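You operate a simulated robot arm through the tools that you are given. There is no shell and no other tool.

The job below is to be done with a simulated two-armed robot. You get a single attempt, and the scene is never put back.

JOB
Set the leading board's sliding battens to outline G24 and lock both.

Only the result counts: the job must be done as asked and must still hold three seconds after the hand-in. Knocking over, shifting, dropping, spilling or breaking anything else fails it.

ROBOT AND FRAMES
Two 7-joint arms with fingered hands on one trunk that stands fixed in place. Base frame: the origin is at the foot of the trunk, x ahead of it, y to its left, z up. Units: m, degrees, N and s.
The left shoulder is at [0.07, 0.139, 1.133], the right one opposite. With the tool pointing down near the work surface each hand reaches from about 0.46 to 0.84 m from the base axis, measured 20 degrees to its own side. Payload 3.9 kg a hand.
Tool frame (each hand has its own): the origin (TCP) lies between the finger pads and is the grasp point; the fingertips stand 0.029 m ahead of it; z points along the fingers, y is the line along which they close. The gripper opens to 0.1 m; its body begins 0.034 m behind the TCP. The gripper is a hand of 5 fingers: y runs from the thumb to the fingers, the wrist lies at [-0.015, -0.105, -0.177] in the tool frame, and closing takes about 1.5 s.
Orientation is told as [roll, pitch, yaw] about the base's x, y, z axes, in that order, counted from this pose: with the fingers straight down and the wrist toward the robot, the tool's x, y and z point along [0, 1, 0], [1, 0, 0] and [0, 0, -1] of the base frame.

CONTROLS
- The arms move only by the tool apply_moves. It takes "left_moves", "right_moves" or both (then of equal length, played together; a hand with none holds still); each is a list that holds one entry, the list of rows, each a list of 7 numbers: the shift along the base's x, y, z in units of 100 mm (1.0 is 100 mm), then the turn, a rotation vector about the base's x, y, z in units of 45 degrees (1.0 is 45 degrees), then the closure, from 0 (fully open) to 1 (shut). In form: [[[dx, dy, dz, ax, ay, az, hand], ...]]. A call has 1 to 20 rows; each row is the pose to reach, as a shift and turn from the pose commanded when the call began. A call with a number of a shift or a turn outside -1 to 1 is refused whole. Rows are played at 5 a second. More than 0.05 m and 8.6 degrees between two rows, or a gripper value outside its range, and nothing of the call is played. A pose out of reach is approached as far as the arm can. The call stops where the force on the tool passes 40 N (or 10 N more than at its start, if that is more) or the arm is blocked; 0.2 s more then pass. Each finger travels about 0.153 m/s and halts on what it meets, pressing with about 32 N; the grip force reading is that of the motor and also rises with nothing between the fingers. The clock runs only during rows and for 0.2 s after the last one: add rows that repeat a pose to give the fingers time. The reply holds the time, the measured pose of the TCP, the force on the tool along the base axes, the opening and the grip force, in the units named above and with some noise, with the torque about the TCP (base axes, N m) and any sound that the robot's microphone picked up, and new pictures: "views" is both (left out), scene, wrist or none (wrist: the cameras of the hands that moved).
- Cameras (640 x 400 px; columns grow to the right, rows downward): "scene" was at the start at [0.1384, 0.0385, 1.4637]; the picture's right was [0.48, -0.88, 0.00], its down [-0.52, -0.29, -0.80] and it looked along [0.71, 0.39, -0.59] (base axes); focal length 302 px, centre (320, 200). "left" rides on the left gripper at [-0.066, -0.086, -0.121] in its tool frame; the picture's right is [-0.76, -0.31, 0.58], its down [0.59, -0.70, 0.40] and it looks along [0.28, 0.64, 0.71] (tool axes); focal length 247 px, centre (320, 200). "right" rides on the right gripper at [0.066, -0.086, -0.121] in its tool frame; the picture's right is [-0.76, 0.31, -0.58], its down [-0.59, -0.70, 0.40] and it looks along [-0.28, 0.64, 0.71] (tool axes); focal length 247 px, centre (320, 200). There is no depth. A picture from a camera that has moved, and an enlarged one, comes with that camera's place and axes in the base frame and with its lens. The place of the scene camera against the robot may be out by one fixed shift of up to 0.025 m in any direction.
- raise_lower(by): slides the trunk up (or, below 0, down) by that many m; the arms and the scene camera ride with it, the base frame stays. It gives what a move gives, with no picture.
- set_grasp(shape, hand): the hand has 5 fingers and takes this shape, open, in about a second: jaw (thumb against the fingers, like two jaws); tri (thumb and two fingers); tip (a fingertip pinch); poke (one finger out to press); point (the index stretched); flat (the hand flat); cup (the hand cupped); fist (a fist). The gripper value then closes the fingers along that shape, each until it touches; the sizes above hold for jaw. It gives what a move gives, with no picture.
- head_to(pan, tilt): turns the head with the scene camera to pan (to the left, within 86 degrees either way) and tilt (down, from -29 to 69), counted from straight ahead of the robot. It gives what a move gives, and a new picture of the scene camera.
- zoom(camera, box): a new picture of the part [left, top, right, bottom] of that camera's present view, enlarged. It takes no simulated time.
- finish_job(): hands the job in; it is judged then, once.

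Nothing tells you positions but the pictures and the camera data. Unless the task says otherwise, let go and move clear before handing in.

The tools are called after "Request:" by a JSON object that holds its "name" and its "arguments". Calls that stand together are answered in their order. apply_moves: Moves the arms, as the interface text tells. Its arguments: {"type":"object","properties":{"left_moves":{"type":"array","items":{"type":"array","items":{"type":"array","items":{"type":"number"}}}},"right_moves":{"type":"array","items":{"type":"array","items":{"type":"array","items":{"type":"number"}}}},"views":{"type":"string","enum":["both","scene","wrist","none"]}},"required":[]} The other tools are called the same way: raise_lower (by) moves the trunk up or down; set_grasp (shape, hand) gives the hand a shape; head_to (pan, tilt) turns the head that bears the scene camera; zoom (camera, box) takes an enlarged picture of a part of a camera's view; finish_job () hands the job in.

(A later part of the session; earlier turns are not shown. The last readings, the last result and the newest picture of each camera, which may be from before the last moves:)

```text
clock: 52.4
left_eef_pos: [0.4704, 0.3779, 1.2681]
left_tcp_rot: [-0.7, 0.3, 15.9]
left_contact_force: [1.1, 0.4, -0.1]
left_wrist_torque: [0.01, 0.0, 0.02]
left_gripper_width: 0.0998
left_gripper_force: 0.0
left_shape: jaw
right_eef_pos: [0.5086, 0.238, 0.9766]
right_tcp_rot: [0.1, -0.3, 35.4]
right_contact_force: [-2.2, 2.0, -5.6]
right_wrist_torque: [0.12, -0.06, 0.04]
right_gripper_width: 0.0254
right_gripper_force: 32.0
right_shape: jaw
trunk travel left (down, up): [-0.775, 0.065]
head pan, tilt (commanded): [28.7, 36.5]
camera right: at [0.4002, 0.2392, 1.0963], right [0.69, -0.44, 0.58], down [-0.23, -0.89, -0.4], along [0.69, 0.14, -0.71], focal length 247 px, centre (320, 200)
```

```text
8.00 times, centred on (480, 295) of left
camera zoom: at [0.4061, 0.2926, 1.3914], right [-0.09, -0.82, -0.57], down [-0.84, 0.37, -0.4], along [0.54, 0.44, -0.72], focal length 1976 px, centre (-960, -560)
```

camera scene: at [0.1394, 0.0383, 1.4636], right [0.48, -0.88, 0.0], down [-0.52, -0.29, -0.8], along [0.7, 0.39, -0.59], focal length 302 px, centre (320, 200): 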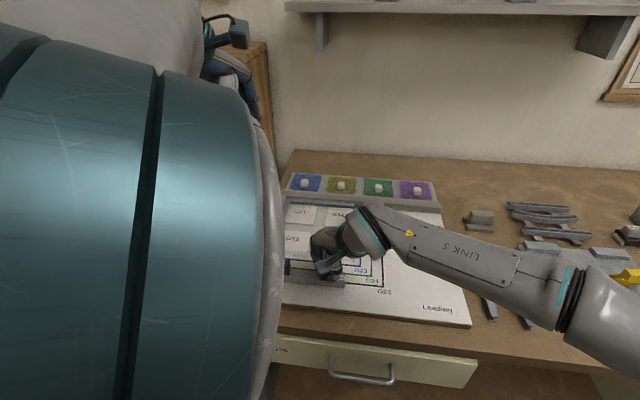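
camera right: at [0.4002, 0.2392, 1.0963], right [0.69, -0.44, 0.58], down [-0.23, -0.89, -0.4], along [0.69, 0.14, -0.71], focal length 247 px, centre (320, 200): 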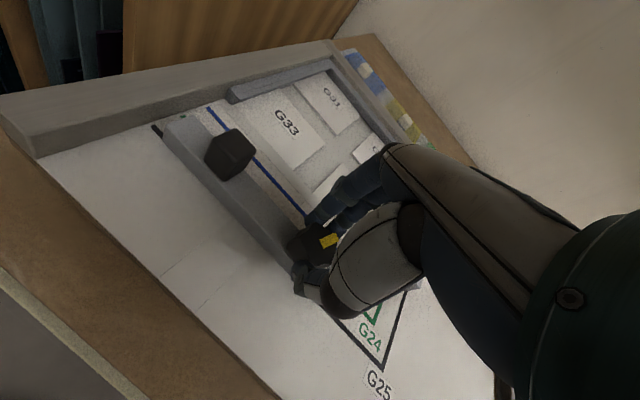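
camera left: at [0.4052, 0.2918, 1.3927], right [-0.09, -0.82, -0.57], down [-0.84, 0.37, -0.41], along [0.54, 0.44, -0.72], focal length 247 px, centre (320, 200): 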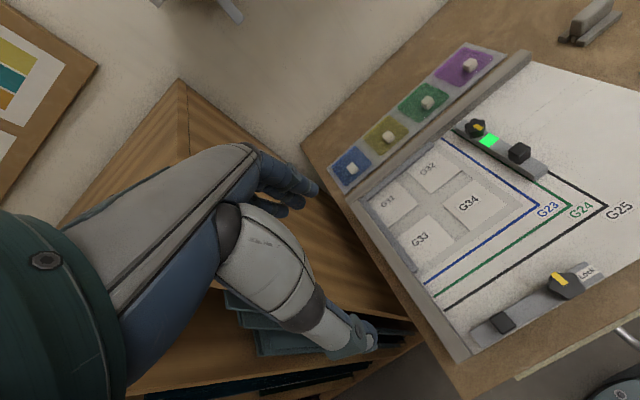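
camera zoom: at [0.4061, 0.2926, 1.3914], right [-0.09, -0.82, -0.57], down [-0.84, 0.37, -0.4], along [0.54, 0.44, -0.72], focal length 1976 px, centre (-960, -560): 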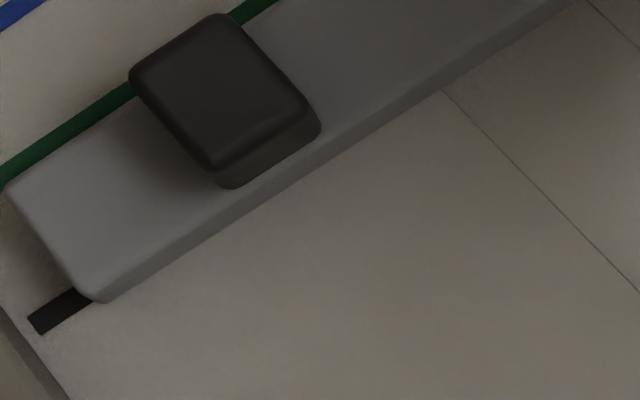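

About 5 mm remains after parallax. I'll slide 4.5 mm and turn the knob to about 58° total, still short of locking, and then measure from the better viewpoint that gives.

Request:
{"name": "apply_moves", "arguments": {"right_moves": [[[0.021, 0.008, 0, 0, 0, 0, 1.0], [0.042, 0.016, 0, 0, 0, 0, 1.0], [0.042, 0.016, 0, 0, 0, -0.12, 1.0], [0.042, 0.016, 0, 0, 0, -0.24, 1.0], [0.042, 0.016, 0, 0, 0, -0.36, 1.0], [0.042, 0.016, 0, 0, 0, -0.48, 1.0], [0.042, 0.016, 0, 0, 0, -0.6, 1.0], [0.042, 0.016, 0, 0, 0, -0.73, 1.0], [0.042, 0.016, 0, 0, 0, -0.73, 1.0]]], "views": "wrist"}}

Request:
{"name": "zoom", "arguments": {"camera": "left", "box": [465, 235, 565, 325]}}

Request:
{"name": "zoom", "arguments": {"camera": "right", "box": [60, 80, 340, 300]}}

```text
clock: 54.4
left_eef_pos: [0.4708, 0.3782, 1.2696]
left_tcp_rot: [-0.8, 0.3, 16.0]
left_contact_force: [0.2, 0.8, -0.4]
left_wrist_torque: [-0.03, 0.02, 0.02]
left_gripper_width: 0.0996
left_gripper_force: 0.1
left_shape: jaw
right_eef_pos: [0.5128, 0.2385, 0.9779]
right_tcp_rot: [0.2, -0.2, 2.5]
right_contact_force: [-1.9, 8.6, -4.8]
right_wrist_torque: [0.14, -0.01, 0.03]
right_gripper_width: 0.0253
right_gripper_force: 32.0
right_shape: jaw
trunk travel left (down, up): [-0.775, 0.065]
head pan, tilt (commanded): [28.7, 36.5]
camera right: at [0.4235, 0.2995, 1.0963], right [0.34, -0.74, 0.58], down [-0.67, -0.62, -0.4], along [0.66, -0.25, -0.71], focal length 247 px, centre (320, 200)
```

right: 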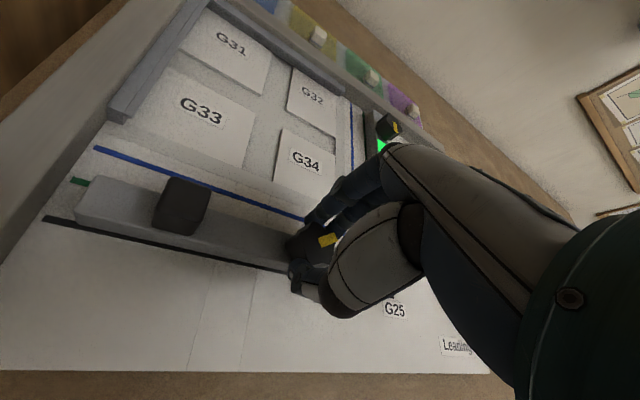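

```text
4.44 times, centred on (515, 280) of left
camera zoom: at [0.4059, 0.2938, 1.3912], right [-0.09, -0.82, -0.56], down [-0.84, 0.37, -0.4], along [0.54, 0.44, -0.72], focal length 1098 px, centre (-547, -156)
```

zoom: 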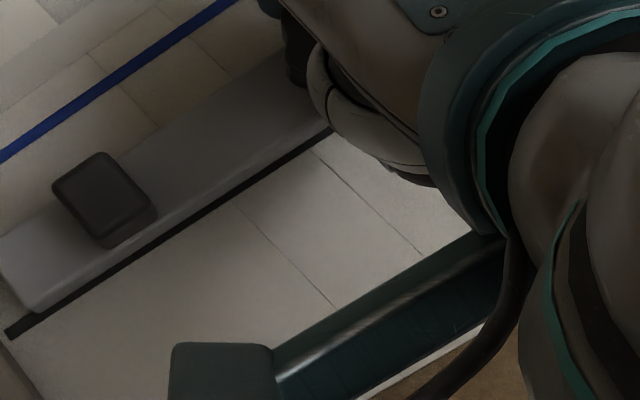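

```text
1.82 times, centred on (200, 190) of right
camera zoom: at [0.4235, 0.2995, 1.0963], right [0.34, -0.74, 0.58], down [-0.67, -0.62, -0.4], along [0.66, -0.25, -0.71], focal length 449 px, centre (538, 218)
```

zoom: 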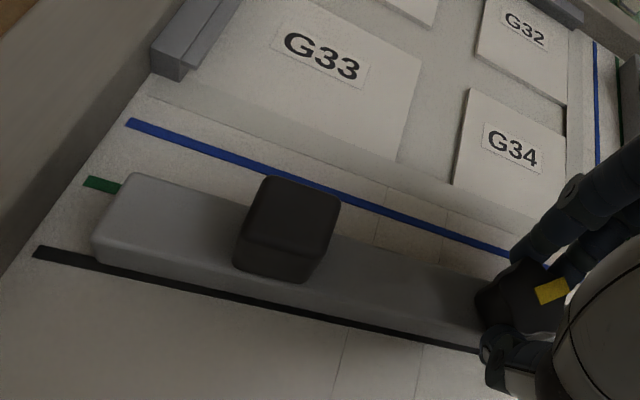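

The batten now covers most of the green line. From this side I can also gauge it by how its outer bottom edge sits against the black G25 line, so I'll zoom in on that.

Request:
{"name": "zoom", "arguments": {"camera": "left", "box": [462, 280, 512, 320]}}

Request:
{"name": "zoom", "arguments": {"camera": "right", "box": [70, 160, 150, 230]}}

Request:
{"name": "zoom", "arguments": {"camera": "right", "box": [120, 160, 300, 280]}}

Request:
{"name": "zoom", "arguments": {"camera": "scene", "box": [280, 230, 400, 310]}}

```text
10.00 times, centred on (487, 300) of left
camera zoom: at [0.4059, 0.2938, 1.3912], right [-0.09, -0.82, -0.56], down [-0.84, 0.37, -0.4], along [0.54, 0.44, -0.72], focal length 2470 px, centre (-1350, -800)
```

zoom: 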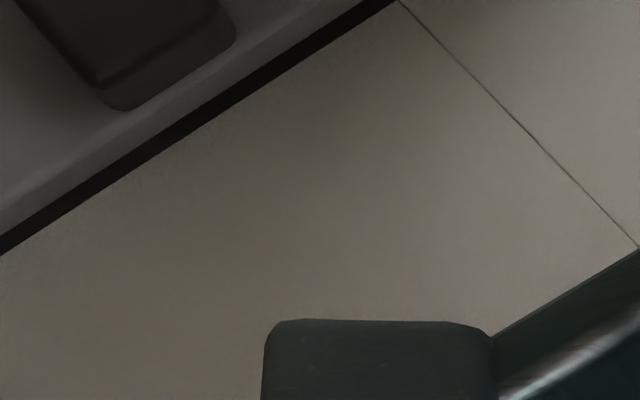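

```text
5.71 times, centred on (110, 195) of right
camera zoom: at [0.4235, 0.2995, 1.0963], right [0.34, -0.74, 0.58], down [-0.67, -0.62, -0.4], along [0.66, -0.25, -0.71], focal length 1411 px, centre (1520, 229)
```

zoom: 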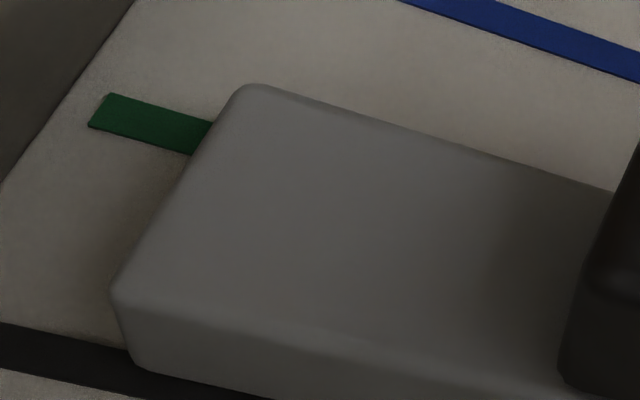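

```text
3.33 times, centred on (210, 220) of right
camera zoom: at [0.4235, 0.2995, 1.0963], right [0.34, -0.74, 0.58], down [-0.67, -0.62, -0.4], along [0.66, -0.25, -0.71], focal length 823 px, centre (687, 133)
```

zoom: 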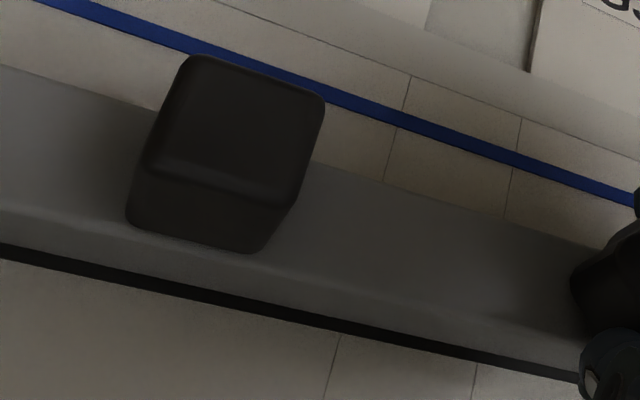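

```text
5.00 times, centred on (340, 270) of scene
camera zoom: at [0.1385, 0.0406, 1.4636], right [0.48, -0.88, 0.0], down [-0.52, -0.29, -0.8], along [0.7, 0.39, -0.6], focal length 1511 px, centre (220, -150)
```

zoom: 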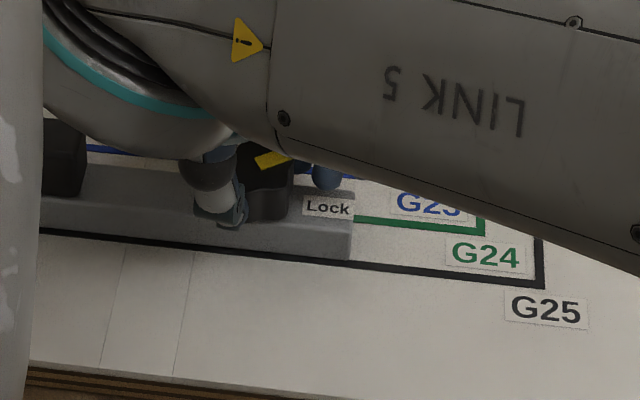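

By the outer-edge gauge, which shows about 1 mm of the black line covered, and by the parallax check, the front batten edge is on the G24 line centre to within about 0.5 mm. I'll turn another 10° and recheck before the lock engages.

Request:
{"name": "apply_moves", "arguments": {"right_moves": [[[0, 0, 0, 0, 0, -0.08, 1.0], [0, 0, 0, 0, 0, -0.16, 1.0], [0, 0, 0, 0, 0, -0.22, 1.0], [0, 0, 0, 0, 0, -0.22, 1.0]]], "views": "wrist"}}

Request:
{"name": "zoom", "arguments": {"camera": "right", "box": [50, 170, 150, 260]}}

Request:
{"name": "zoom", "arguments": {"camera": "left", "box": [455, 270, 505, 320]}}

```text
clock: 55.4
left_eef_pos: [0.4711, 0.3792, 1.2697]
left_tcp_rot: [-0.8, 0.3, 15.9]
left_contact_force: [-0.5, -0.3, 0.1]
left_wrist_torque: [0.03, 0.0, -0.02]
left_gripper_width: 0.0997
left_gripper_force: 0.2
left_shape: jaw
right_eef_pos: [0.5123, 0.2386, 0.9777]
right_tcp_rot: [0.2, -0.3, -7.4]
right_contact_force: [-3.5, 8.9, -3.7]
right_wrist_torque: [0.21, 0.01, 0.06]
right_gripper_width: 0.0252
right_gripper_force: 32.2
right_shape: jaw
trunk travel left (down, up): [-0.775, 0.065]
head pan, tilt (commanded): [28.7, 36.5]
camera right: at [0.4356, 0.314, 1.0964], right [0.2, -0.79, 0.58], down [-0.77, -0.49, -0.4], along [0.6, -0.36, -0.71], focal length 247 px, centre (320, 200)
```

right: 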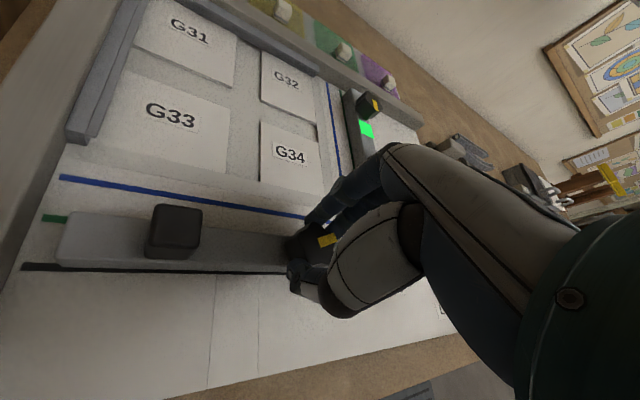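

```text
4.44 times, centred on (100, 215) of right
camera zoom: at [0.4356, 0.314, 1.0964], right [0.2, -0.79, 0.58], down [-0.77, -0.49, -0.4], along [0.6, -0.36, -0.71], focal length 1098 px, centre (1298, 133)
```

zoom: 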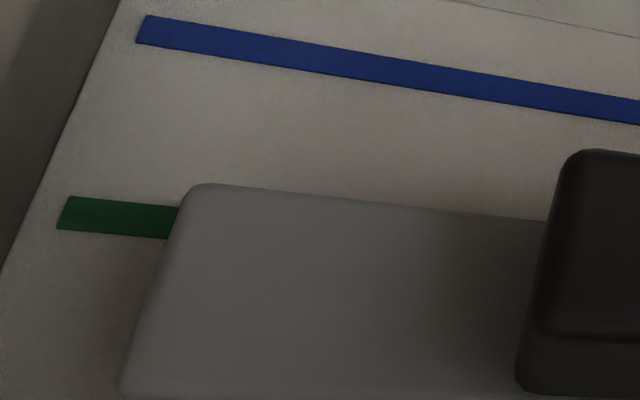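

```text
8.00 times, centred on (480, 295) of left
camera zoom: at [0.4056, 0.294, 1.3912], right [-0.09, -0.82, -0.56], down [-0.84, 0.37, -0.4], along [0.54, 0.44, -0.72], focal length 1976 px, centre (-960, -560)
```

zoom: 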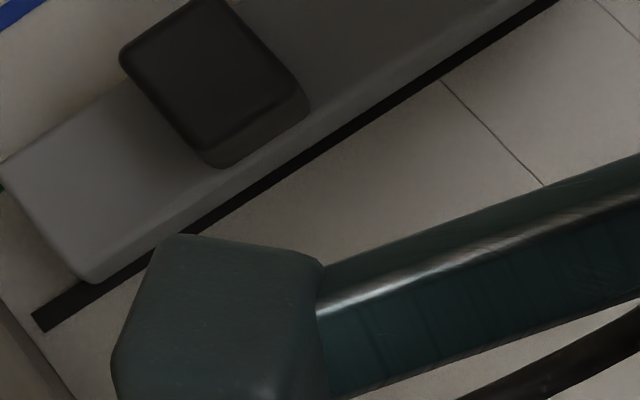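

Request:
{"name": "zoom", "arguments": {"camera": "left", "box": [455, 285, 485, 315]}}

Request:
{"name": "zoom", "arguments": {"camera": "right", "box": [15, 235, 115, 295]}}

Request:
{"name": "zoom", "arguments": {"camera": "right", "box": [180, 230, 280, 300]}}

```text
13.33 times, centred on (470, 300) of left
camera zoom: at [0.4056, 0.294, 1.3912], right [-0.09, -0.82, -0.56], down [-0.84, 0.37, -0.4], along [0.54, 0.44, -0.72], focal length 3293 px, centre (-1680, -1133)
```

zoom: 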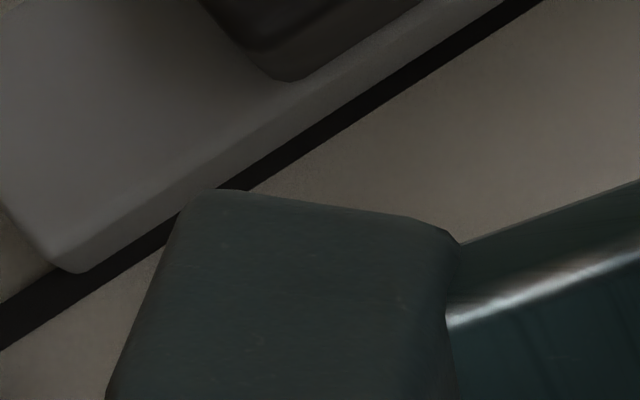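

```text
6.40 times, centred on (65, 265) of right
camera zoom: at [0.4356, 0.314, 1.0964], right [0.2, -0.79, 0.58], down [-0.77, -0.49, -0.4], along [0.6, -0.36, -0.71], focal length 1581 px, centre (1952, -216)
```

zoom: 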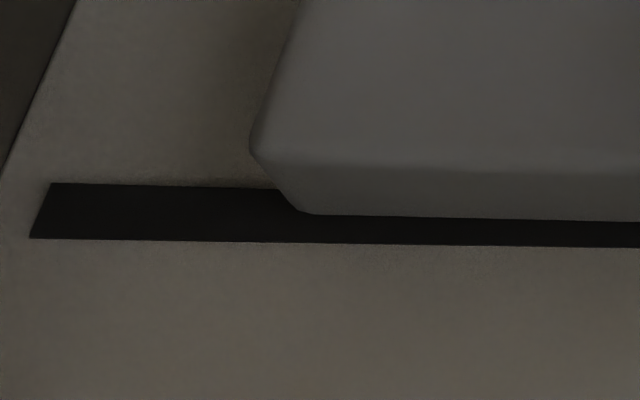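

```text
5.71 times, centred on (230, 265) of right
camera zoom: at [0.4356, 0.314, 1.0964], right [0.2, -0.79, 0.58], down [-0.77, -0.49, -0.4], along [0.6, -0.36, -0.71], focal length 1411 px, centre (834, -171)
```

zoom: 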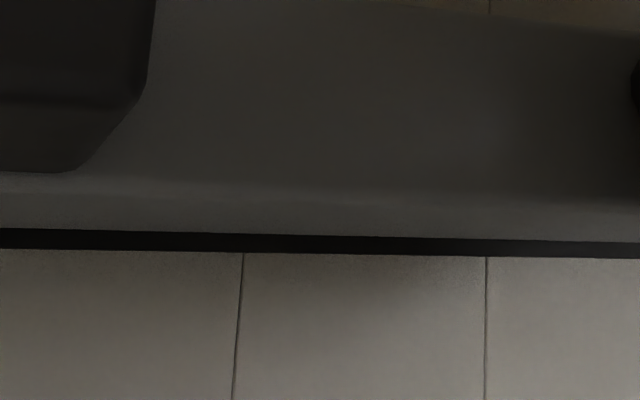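

The overlap on the black line rose to about 46%, so the batten drifted roughly 1 mm back. I'll push it forward 1.2 mm and turn another 6°.

Request:
{"name": "apply_moves", "arguments": {"right_moves": [[[0.006, 0.002, 0, 0, 0, 0, 1.0], [0.011, 0.004, 0, 0, 0, 0, 1.0], [0.011, 0.004, 0, 0, 0, -0.07, 1.0], [0.011, 0.004, 0, 0, 0, -0.13, 1.0], [0.011, 0.004, 0, 0, 0, -0.13, 1.0]]], "views": "wrist"}}

Request:
{"name": "zoom", "arguments": {"camera": "right", "box": [0, 230, 100, 300]}}

Request:
{"name": "zoom", "arguments": {"camera": "right", "box": [240, 180, 400, 300]}}

```text
clock: 56.6
left_eef_pos: [0.4701, 0.3784, 1.2701]
left_tcp_rot: [-0.8, 0.3, 15.9]
left_contact_force: [-0.7, -0.5, -0.8]
left_wrist_torque: [-0.03, -0.02, -0.03]
left_gripper_width: 0.0999
left_gripper_force: 0.2
left_shape: jaw
right_eef_pos: [0.5137, 0.2388, 0.9778]
right_tcp_rot: [0.1, -0.3, -13.3]
right_contact_force: [-2.6, 6.2, -1.6]
right_wrist_torque: [0.1, 0.04, 0.05]
right_gripper_width: 0.0252
right_gripper_force: 31.8
right_shape: jaw
trunk travel left (down, up): [-0.775, 0.065]
head pan, tilt (commanded): [28.7, 36.5]
camera right: at [0.4434, 0.322, 1.096], right [0.12, -0.81, 0.58], down [-0.82, -0.41, -0.4], along [0.56, -0.42, -0.71], focal length 247 px, centre (320, 200)
```

right: 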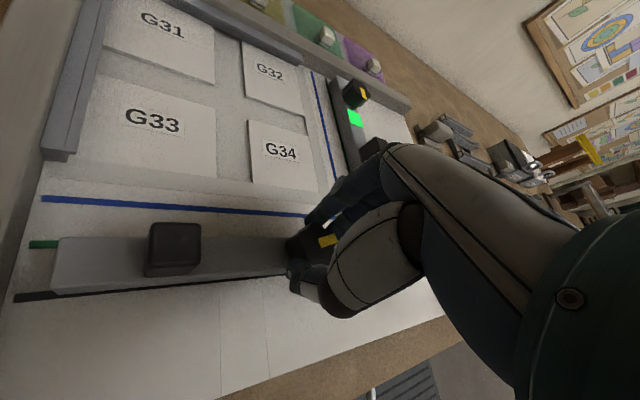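

```text
5.71 times, centred on (50, 265) of right
camera zoom: at [0.4434, 0.322, 1.096], right [0.12, -0.81, 0.58], down [-0.82, -0.41, -0.4], along [0.56, -0.42, -0.71], focal length 1411 px, centre (1863, -171)
```

zoom: 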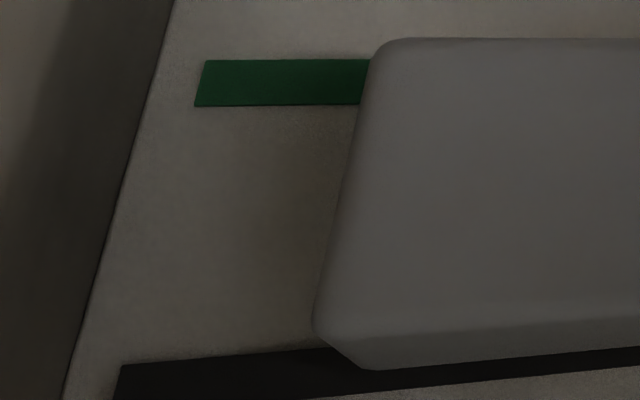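

```text
3.33 times, centred on (320, 240) of right
camera zoom: at [0.4434, 0.322, 1.096], right [0.12, -0.81, 0.58], down [-0.82, -0.41, -0.4], along [0.56, -0.42, -0.71], focal length 823 px, centre (320, 67)
```

zoom: 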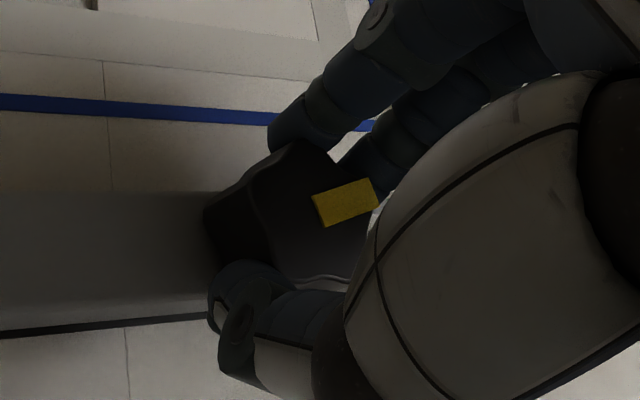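

Request:
{"name": "zoom", "arguments": {"camera": "right", "box": [0, 260, 80, 310]}}

Request:
{"name": "zoom", "arguments": {"camera": "scene", "box": [270, 230, 400, 310]}}

Request:
{"name": "zoom", "arguments": {"camera": "left", "box": [440, 230, 640, 390]}}

```text
8.00 times, centred on (40, 285) of right
camera zoom: at [0.4434, 0.322, 1.096], right [0.12, -0.81, 0.58], down [-0.82, -0.41, -0.4], along [0.56, -0.42, -0.71], focal length 1976 px, centre (2560, -480)
```

zoom: 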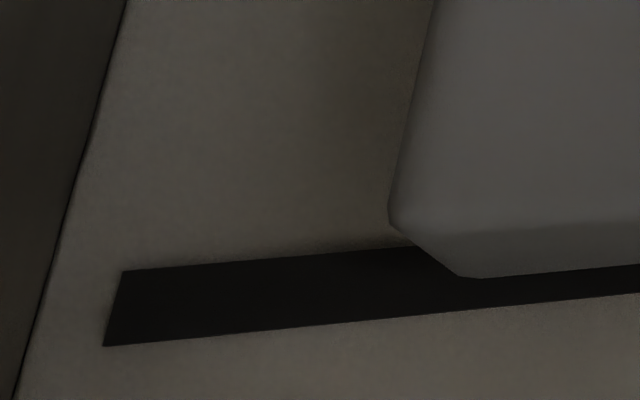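

```text
4.92 times, centred on (335, 270) of scene
camera zoom: at [0.1379, 0.0404, 1.4637], right [0.48, -0.88, 0.0], down [-0.52, -0.29, -0.8], along [0.71, 0.39, -0.59], focal length 1488 px, centre (246, -145)
```

zoom: 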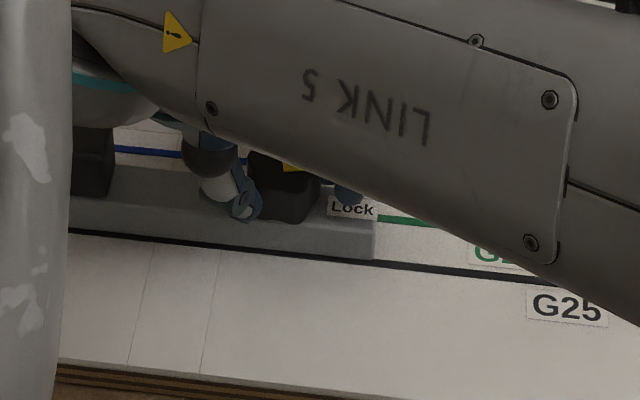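

```text
2.50 times, centred on (540, 310) of left
camera zoom: at [0.4053, 0.2935, 1.3915], right [-0.09, -0.82, -0.56], down [-0.84, 0.37, -0.4], along [0.54, 0.44, -0.72], focal length 617 px, centre (-230, -75)
```

zoom: 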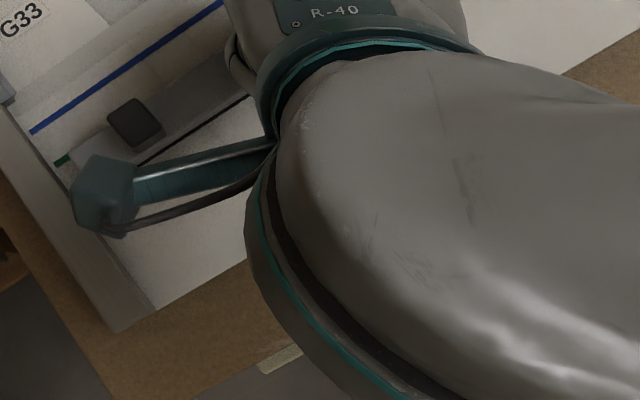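

The label is still white, so it isn't locked yet, and both gauges put the edge about 1.4 mm short of the line centre. I'll push forward 1.6 mm without turning and recheck.

Request:
{"name": "apply_moves", "arguments": {"right_moves": [[[0.008, 0.003, 0, 0, 0, 0, 1.0], [0.015, 0.006, 0, 0, 0, 0, 1.0], [0.015, 0.006, 0, 0, 0, 0, 1.0]]], "views": "none"}}

Request:
{"name": "zoom", "arguments": {"camera": "right", "box": [0, 260, 80, 310]}}

Request:
{"name": "zoom", "arguments": {"camera": "right", "box": [0, 185, 110, 265]}}

```text
clock: 57.4
left_eef_pos: [0.4694, 0.3783, 1.2687]
left_tcp_rot: [-0.7, 0.3, 16.0]
left_contact_force: [0.7, 0.1, 0.2]
left_wrist_torque: [0.01, 0.0, 0.01]
left_gripper_width: 0.1001
left_gripper_force: 0.1
left_shape: jaw
right_eef_pos: [0.5132, 0.2393, 0.9773]
right_tcp_rot: [0.3, -0.2, -13.2]
right_contact_force: [-3.3, 6.5, -1.7]
right_wrist_torque: [0.14, 0.02, 0.05]
right_gripper_width: 0.0256
right_gripper_force: 32.3
right_shape: jaw
trunk travel left (down, up): [-0.775, 0.065]
head pan, tilt (commanded): [28.7, 36.5]
```

```text
8.00 times, centred on (40, 285) of right
camera zoom: at [0.445, 0.3223, 1.0961], right [0.12, -0.81, 0.58], down [-0.82, -0.41, -0.4], along [0.56, -0.42, -0.71], focal length 1976 px, centre (2560, -480)
```

zoom: 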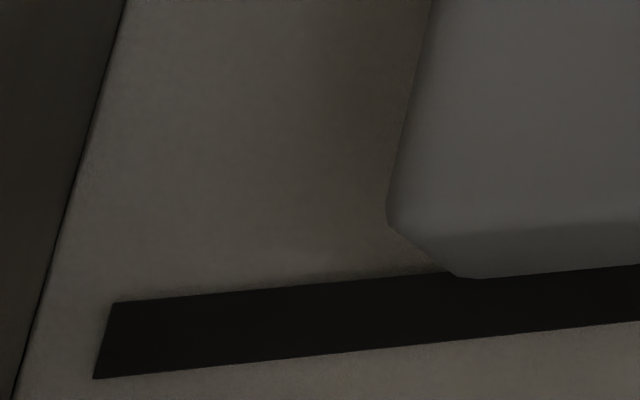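

```text
5.00 times, centred on (55, 225) of right
camera zoom: at [0.445, 0.3223, 1.0961], right [0.12, -0.81, 0.58], down [-0.82, -0.41, -0.4], along [0.56, -0.42, -0.71], focal length 1235 px, centre (1645, 75)
```

zoom: 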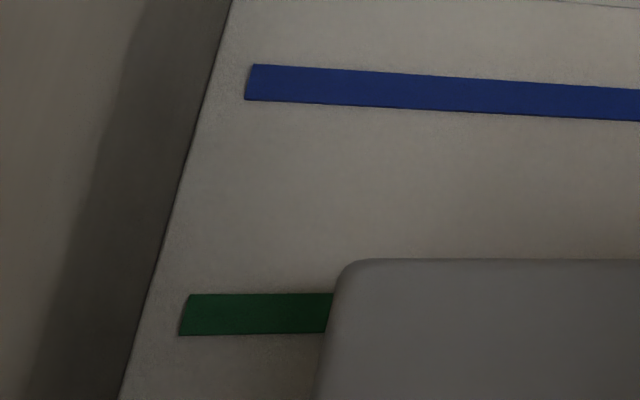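

The batten edge is now within about 0.3 mm of the green line centre. The previous turns pulled it back about 1 mm per 10°, so I'll turn 7° with a 0.6 mm forward allowance to engage the lock.

Request:
{"name": "apply_moves", "arguments": {"right_moves": [[[0.002, 0.001, 0, 0, 0, -0.04, 1.0], [0.003, 0.001, 0, 0, 0, -0.08, 1.0], [0.005, 0.002, 0, 0, 0, -0.12, 1.0], [0.006, 0.002, 0, 0, 0, -0.155, 1.0], [0.006, 0.002, 0, 0, 0, -0.155, 1.0]]], "views": "none"}}

Request:
{"name": "zoom", "arguments": {"camera": "right", "box": [0, 180, 130, 310]}}

Request:
{"name": "zoom", "arguments": {"camera": "right", "box": [0, 270, 80, 320]}}

Request:
{"name": "zoom", "arguments": {"camera": "scene", "box": [270, 230, 400, 310]}}

```text
clock: 58.6
left_eef_pos: [0.4686, 0.3791, 1.2692]
left_tcp_rot: [-0.8, 0.3, 16.0]
left_contact_force: [0.0, -0.6, 0.4]
left_wrist_torque: [-0.03, -0.01, 0.02]
left_gripper_width: 0.0997
left_gripper_force: 0.0
left_shape: jaw
right_eef_pos: [0.5144, 0.2392, 0.9757]
right_tcp_rot: [0.2, -0.2, -20.1]
right_contact_force: [-4.0, 8.9, -1.5]
right_wrist_torque: [0.16, 0.06, 0.01]
right_gripper_width: 0.0257
right_gripper_force: 31.9
right_shape: jaw
trunk travel left (down, up): [-0.775, 0.065]
head pan, tilt (commanded): [28.7, 36.5]
```

```text
3.08 times, centred on (65, 245) of right
camera zoom: at [0.456, 0.3299, 1.0963], right [0.02, -0.82, 0.58], down [-0.86, -0.31, -0.4], along [0.51, -0.49, -0.71], focal length 760 px, centre (1105, 62)
```

zoom: 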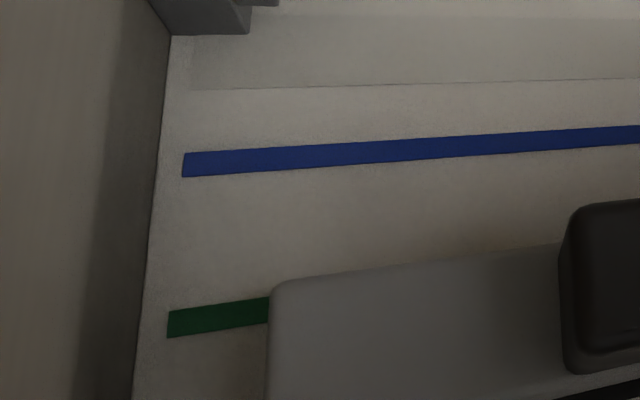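

```text
8.00 times, centred on (40, 295) of right
camera zoom: at [0.456, 0.3299, 1.0963], right [0.02, -0.82, 0.58], down [-0.86, -0.31, -0.4], along [0.51, -0.49, -0.71], focal length 1976 px, centre (2560, -560)
```

zoom: 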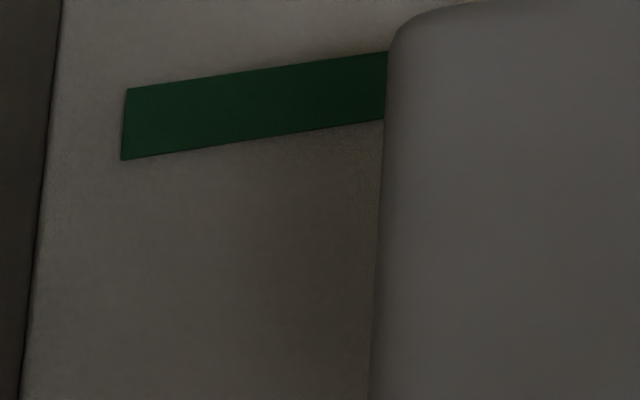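

```text
4.92 times, centred on (335, 270) of scene
camera zoom: at [0.1378, 0.0406, 1.4637], right [0.48, -0.88, 0.0], down [-0.52, -0.29, -0.8], along [0.71, 0.39, -0.59], focal length 1488 px, centre (246, -145)
```

zoom: 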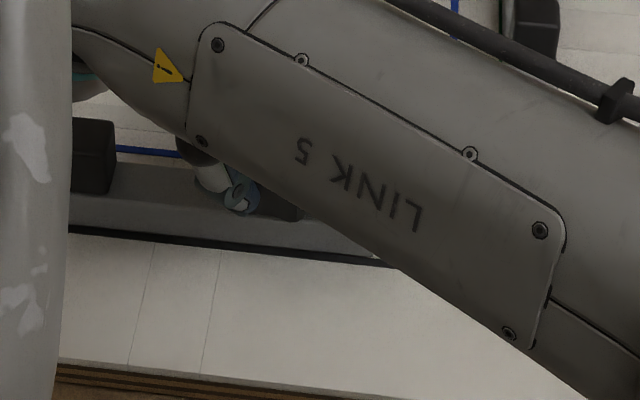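

Request:
{"name": "zoom", "arguments": {"camera": "right", "box": [20, 290, 140, 350]}}

Request:
{"name": "zoom", "arguments": {"camera": "right", "box": [230, 170, 420, 330]}}

Request:
{"name": "zoom", "arguments": {"camera": "right", "box": [20, 220, 120, 300]}}

```text
5.33 times, centred on (80, 320) of right
camera zoom: at [0.456, 0.3299, 1.0963], right [0.02, -0.82, 0.58], down [-0.86, -0.31, -0.4], along [0.51, -0.49, -0.71], focal length 1317 px, centre (1600, -440)
```

zoom: 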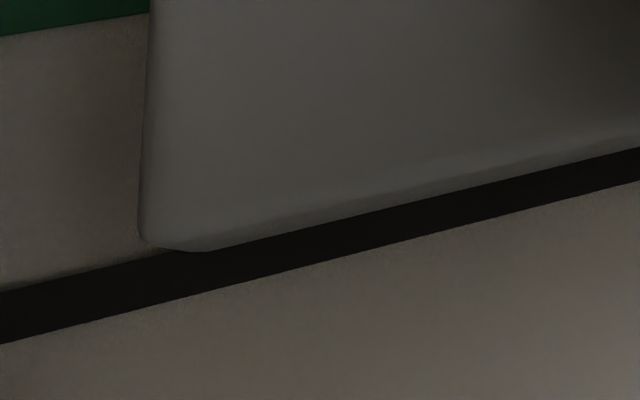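

```text
2.50 times, centred on (325, 250) of right
camera zoom: at [0.456, 0.3299, 1.0963], right [0.02, -0.82, 0.58], down [-0.86, -0.31, -0.4], along [0.51, -0.49, -0.71], focal length 617 px, centre (308, 75)
```

zoom: 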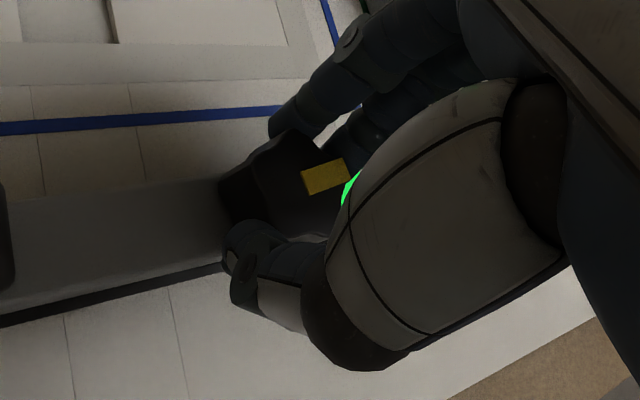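

```text
5.00 times, centred on (70, 260) of right
camera zoom: at [0.456, 0.3299, 1.0963], right [0.02, -0.82, 0.58], down [-0.86, -0.31, -0.4], along [0.51, -0.49, -0.71], focal length 1235 px, centre (1570, -100)
```

zoom: 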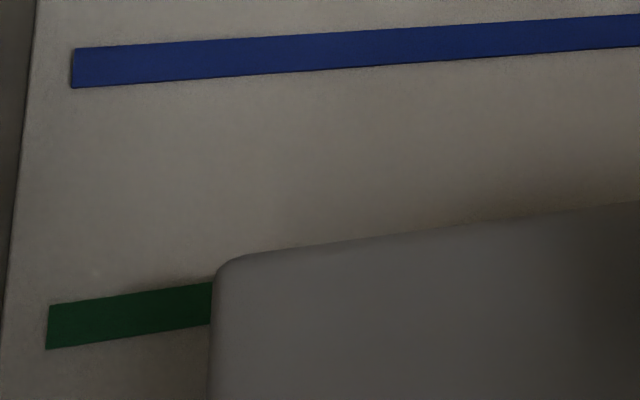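

Bright green now shows at the label, so the front batten is locked, and both gauges put its edge on the G24 centre within about 0.3 mm. I'll turn a few degrees more to seat it fully, as with the other knob.

Request:
{"name": "apply_moves", "arguments": {"right_moves": [[[0, 0, 0, 0, 0, -0.06, 1.0], [0, 0, 0, 0, 0, -0.12, 1.0], [0, 0, 0, 0, 0, -0.17, 1.0], [0, 0, 0, 0, 0, -0.17, 1.0]]], "views": "wrist"}}

Request:
{"name": "zoom", "arguments": {"camera": "right", "box": [20, 290, 140, 370]}}

Request:
{"name": "zoom", "arguments": {"camera": "right", "box": [230, 170, 420, 330]}}

```text
clock: 59.6
left_eef_pos: [0.464, 0.3814, 1.2714]
left_tcp_rot: [-1.1, 0.0, 15.9]
left_contact_force: [-0.8, -0.7, -0.1]
left_wrist_torque: [-0.01, 0.0, -0.02]
left_gripper_width: 0.0998
left_gripper_force: 0.0
left_shape: jaw
right_eef_pos: [0.518, 0.2242, 0.9767]
right_tcp_rot: [0.3, -0.5, -27.4]
right_contact_force: [-21.5, 30.0, 15.9]
right_wrist_torque: [0.98, 0.71, 0.25]
right_gripper_width: 0.0291
right_gripper_force: 32.1
right_shape: jaw
right hand out of reach, approached as far as the arm can: row 1, 2, 3, 4
trunk travel left (down, up): [-0.775, 0.065]
head pan, tilt (commanded): [28.7, 36.5]
camera right: at [0.4715, 0.3222, 1.0957], right [-0.08, -0.81, 0.58], down [-0.89, -0.2, -0.41], along [0.45, -0.55, -0.71], focal length 247 px, centre (320, 200)
```

right: 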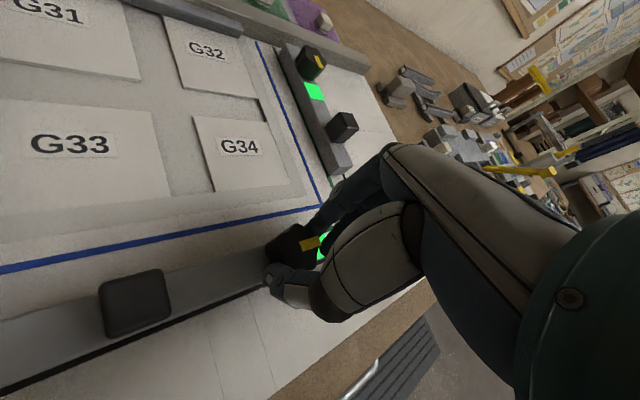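

```text
5.00 times, centred on (80, 330) of right
camera zoom: at [0.4715, 0.3222, 1.0957], right [-0.08, -0.81, 0.58], down [-0.89, -0.2, -0.41], along [0.45, -0.55, -0.71], focal length 1235 px, centre (1520, -450)
```

zoom: 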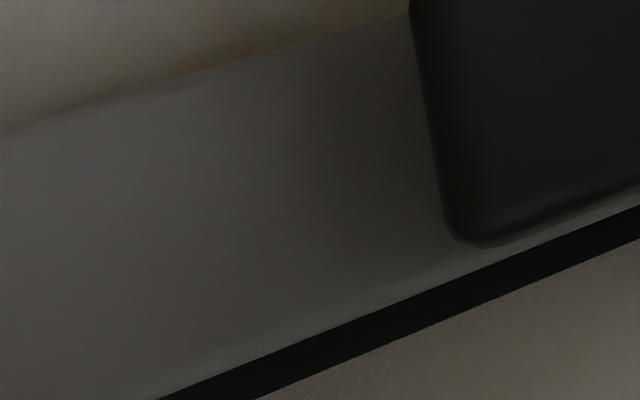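

```text
2.50 times, centred on (325, 250) of right
camera zoom: at [0.4715, 0.3222, 1.0957], right [-0.08, -0.81, 0.58], down [-0.89, -0.2, -0.41], along [0.45, -0.55, -0.71], focal length 617 px, centre (308, 75)
```

zoom: 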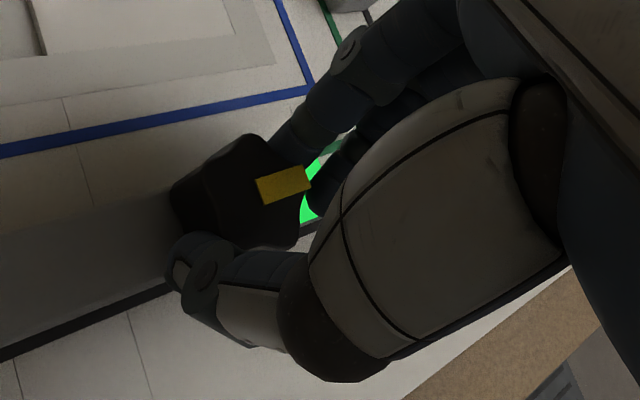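

The last turn ran the arm into its reach limit and pulled the hand about 15 mm sideways against the locked knob, although the label is still green. I'll back the hand out to the previous pose to relieve the force, keeping the knob past its locking angle.

Request:
{"name": "apply_moves", "arguments": {"right_moves": [[[-0.012, 0.05, 0, 0, 0, 0.05, 1.0], [-0.024, 0.1, 0, 0, 0, 0.1, 1.0], [-0.036, 0.148, 0, 0, 0, 0.15, 1.0], [-0.036, 0.148, 0, 0, 0, 0.15, 1.0]]], "views": "wrist"}}

Request:
{"name": "zoom", "arguments": {"camera": "right", "box": [230, 170, 420, 330]}}

Request:
{"name": "zoom", "arguments": {"camera": "right", "box": [20, 290, 140, 350]}}

```text
clock: 60.6
left_eef_pos: [0.4668, 0.3792, 1.2712]
left_tcp_rot: [-0.8, 0.1, 15.8]
left_contact_force: [0.2, -1.1, -0.1]
left_wrist_torque: [0.02, 0.0, -0.02]
left_gripper_width: 0.0997
left_gripper_force: 0.1
left_shape: jaw
right_eef_pos: [0.5214, 0.2352, 0.977]
right_tcp_rot: [0.2, -0.7, -21.0]
right_contact_force: [-4.5, 13.4, 17.5]
right_wrist_torque: [0.33, -0.02, 0.08]
right_gripper_width: 0.026
right_gripper_force: 32.5
right_shape: jaw
trunk travel left (down, up): [-0.775, 0.065]
head pan, tilt (commanded): [28.7, 36.5]
camera right: at [0.4634, 0.3256, 1.0952], right [0.01, -0.82, 0.58], down [-0.86, -0.3, -0.41], along [0.5, -0.5, -0.71], focal length 247 px, centre (320, 200)
```

right: 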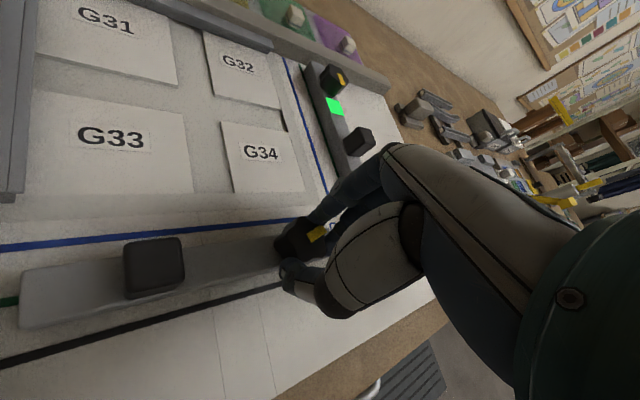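

```text
2.50 times, centred on (325, 250) of right
camera zoom: at [0.4634, 0.3256, 1.0952], right [0.01, -0.82, 0.58], down [-0.86, -0.3, -0.41], along [0.5, -0.5, -0.71], focal length 617 px, centre (308, 75)
```

zoom: 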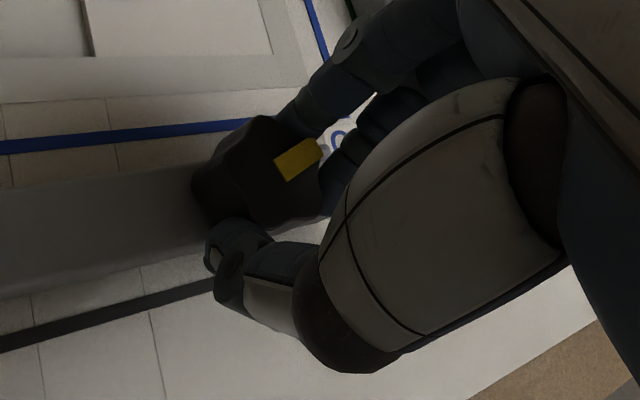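

```text
5.33 times, centred on (80, 320) of right
camera zoom: at [0.4634, 0.3256, 1.0952], right [0.01, -0.82, 0.58], down [-0.86, -0.3, -0.41], along [0.5, -0.5, -0.71], focal length 1317 px, centre (1600, -440)
```

zoom: 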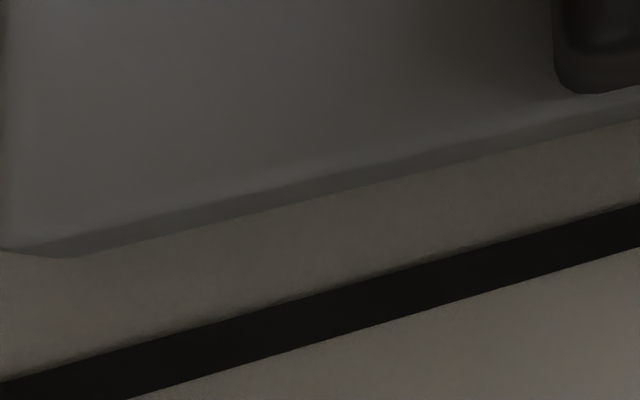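

That back-off undid the lock. The hand had slipped on the knob, and the batten moved about 8 mm past the line. I'll release, lift, and regrasp at a more comfortable yaw so the final turn stays well within reach.

Request:
{"name": "apply_moves", "arguments": {"right_moves": [[[0, 0, 0, 0, 0, 0, 0.85], [0, 0, 0, 0, 0, 0, 0.7], [0, 0, 0, 0, 0, 0, 0.5], [0, 0, 0, 0, 0, 0, 0.3], [0, 0, 0, 0, 0, 0, 0.3], [0, 0, 0.1, 0, 0, 0, 0.3], [0, 0, 0.3, 0, 0, 0, 0.3], [0, 0, 0.5, 0, 0, 0, 0.3], [0, 0, 0.7, 0, 0, 0, 0.3], [0, 0, 0.8, 0, 0, 0, 0.3]]], "views": "both"}}

Request:
{"name": "zoom", "arguments": {"camera": "right", "box": [60, 200, 340, 340]}}

```text
clock: 62.8
left_eef_pos: [0.4706, 0.3772, 1.2691]
left_tcp_rot: [-0.7, 0.4, 15.9]
left_contact_force: [-0.6, -0.8, -0.1]
left_wrist_torque: [0.02, 0.02, 0.02]
left_gripper_width: 0.0997
left_gripper_force: 0.1
left_shape: jaw
right_eef_pos: [0.5255, 0.2287, 1.0563]
right_tcp_rot: [0.2, -0.2, -21.2]
right_contact_force: [-0.2, -0.4, -0.5]
right_wrist_torque: [0.0, -0.03, -0.01]
right_gripper_width: 0.0697
right_gripper_force: 0.0
right_shape: jaw
right hand out of reach, approached as far as the arm can: row 9, 10
trunk travel left (down, up): [-0.775, 0.065]
head pan, tilt (commanded): [28.7, 36.5]
camera scene: at [0.1384, 0.0386, 1.4637], right [0.48, -0.88, 0.0], down [-0.52, -0.29, -0.8], along [0.7, 0.39, -0.59], focal length 302 px, centre (320, 200)
camera right: at [0.4691, 0.3194, 1.175], right [0.01, -0.82, 0.58], down [-0.87, -0.3, -0.4], along [0.5, -0.49, -0.71], focal length 247 px, centre (320, 200)
```

scene: 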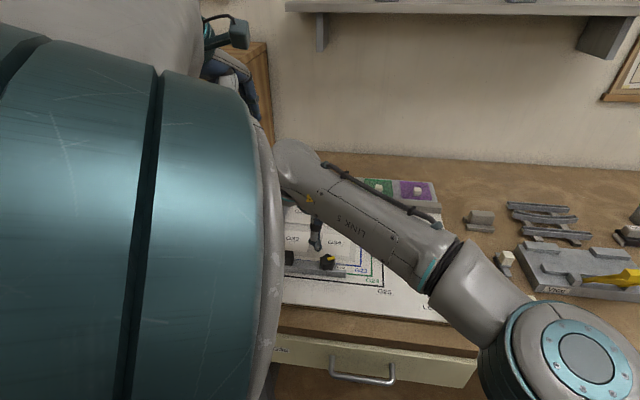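
right: 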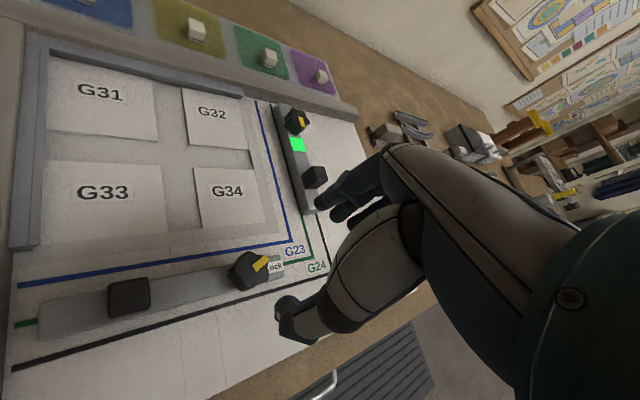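

```text
2.29 times, centred on (200, 270) of right
camera zoom: at [0.4691, 0.3194, 1.175], right [0.01, -0.82, 0.58], down [-0.87, -0.3, -0.4], along [0.5, -0.49, -0.71], focal length 564 px, centre (594, 40)
```

zoom: 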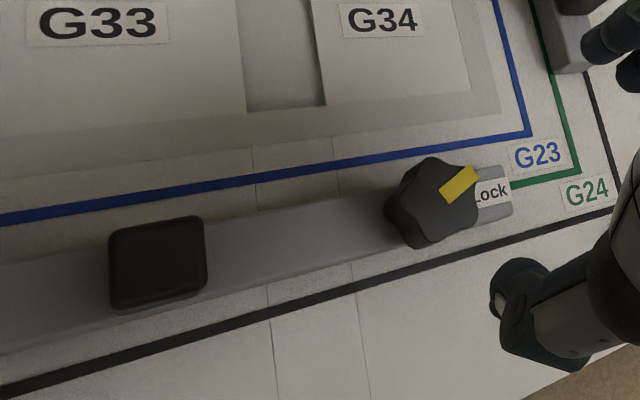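

Request:
{"name": "zoom", "arguments": {"camera": "right", "box": [200, 230, 320, 310]}}

Request:
{"name": "zoom", "arguments": {"camera": "left", "box": [440, 180, 600, 300]}}

Request:
{"name": "zoom", "arguments": {"camera": "scene", "box": [280, 235, 400, 310]}}

```text
5.00 times, centred on (260, 270) of right
camera zoom: at [0.4691, 0.3194, 1.175], right [0.01, -0.82, 0.58], down [-0.87, -0.3, -0.4], along [0.5, -0.49, -0.71], focal length 1235 px, centre (620, -150)
```

zoom: 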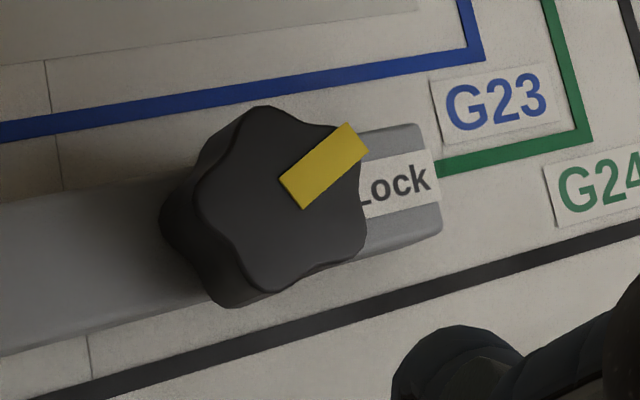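

```text
3.33 times, centred on (520, 240) of left
camera zoom: at [0.4058, 0.2918, 1.3917], right [-0.09, -0.82, -0.57], down [-0.84, 0.37, -0.4], along [0.54, 0.44, -0.72], focal length 823 px, centre (-347, 67)
```

zoom: 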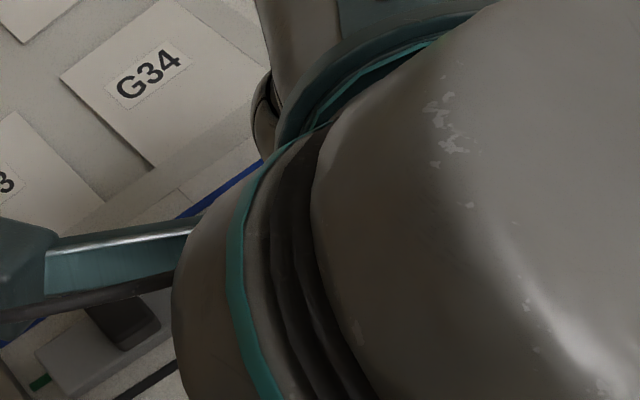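

```text
5.33 times, centred on (340, 272) of scene
camera zoom: at [0.1384, 0.0386, 1.4637], right [0.48, -0.88, 0.0], down [-0.52, -0.29, -0.8], along [0.7, 0.39, -0.59], focal length 1612 px, centre (213, -187)
```

zoom: 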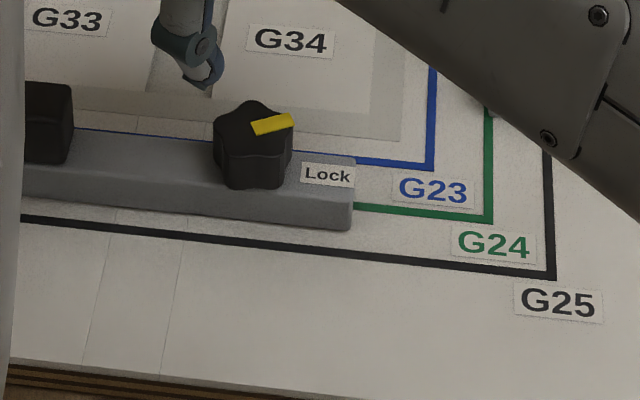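

The knob is at about 68° of turn and needs roughly 20° more. Its centre is near (0.5235, 0.2425). I'll turn the open hand to yaw ≈23° above it, which leaves comfortable range for the remaining turn.

Request:
{"name": "apply_moves", "arguments": {"right_moves": [[[0, 0.03, 0, 0, 0, 0.16, 0.3], [-0.01, 0.06, 0, 0, 0, 0.32, 0.3], [-0.02, 0.1, 0, 0, 0, 0.48, 0.3], [-0.02, 0.138, 0, 0, 0, 0.64, 0.3], [-0.02, 0.138, 0, 0, 0, 0.8, 0.3], [-0.02, 0.138, 0, 0, 0, 0.98, 0.3], [-0.02, 0.138, 0, 0, 0, 0.98, 0.3]]], "views": "both"}}

Request:
{"name": "zoom", "arguments": {"camera": "right", "box": [180, 180, 360, 320]}}

```text
clock: 64.4
left_eef_pos: [0.4705, 0.3777, 1.2682]
left_tcp_rot: [-0.8, 0.3, 15.9]
left_contact_force: [-0.5, 0.6, -1.6]
left_wrist_torque: [0.01, 0.03, -0.03]
left_gripper_width: 0.0996
left_gripper_force: 0.0
left_shape: jaw
right_eef_pos: [0.5232, 0.2412, 1.0558]
right_tcp_rot: [0.2, -0.3, 23.1]
right_contact_force: [-0.6, 0.7, 0.1]
right_wrist_torque: [0.02, 0.02, 0.02]
right_gripper_width: 0.0697
right_gripper_force: 0.0
right_shape: jaw
trunk travel left (down, up): [-0.775, 0.065]
head pan, tilt (commanded): [28.7, 36.5]
camera scene: at [0.1383, 0.0389, 1.4637], right [0.48, -0.88, 0.0], down [-0.52, -0.29, -0.8], along [0.71, 0.39, -0.59], focal length 302 px, centre (320, 200)
camera right: at [0.419, 0.267, 1.1745], right [0.58, -0.58, 0.58], down [-0.41, -0.82, -0.4], along [0.7, 0.0, -0.71], focal length 247 px, centre (320, 200)
```

scene: 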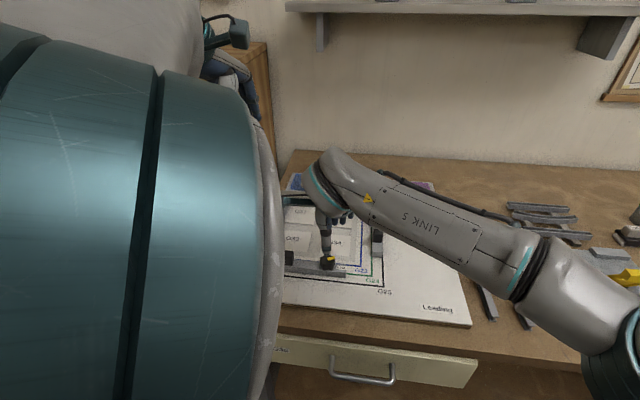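
right: 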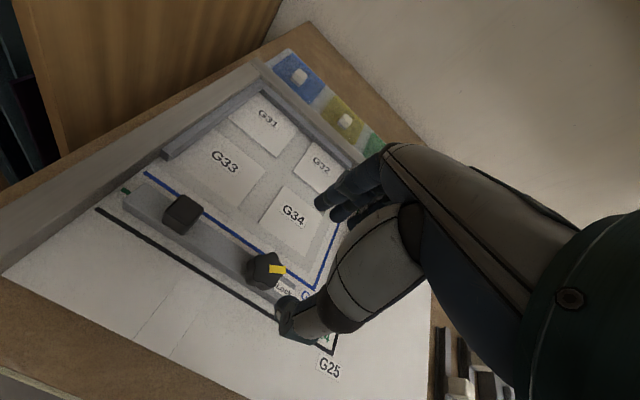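

```text
2.86 times, centred on (270, 250) of right
camera zoom: at [0.419, 0.267, 1.1745], right [0.58, -0.58, 0.58], down [-0.41, -0.82, -0.4], along [0.7, 0.0, -0.71], focal length 706 px, centre (463, 57)
```

zoom: 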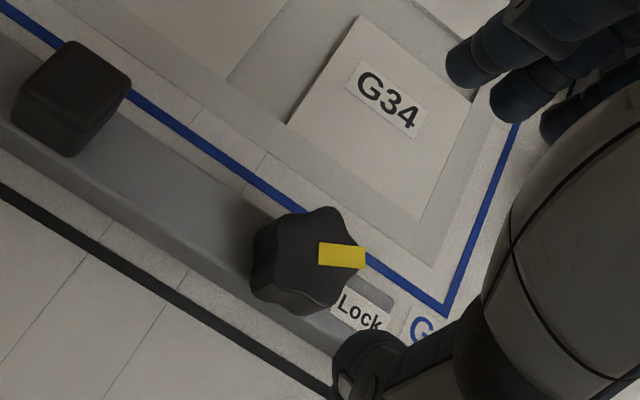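

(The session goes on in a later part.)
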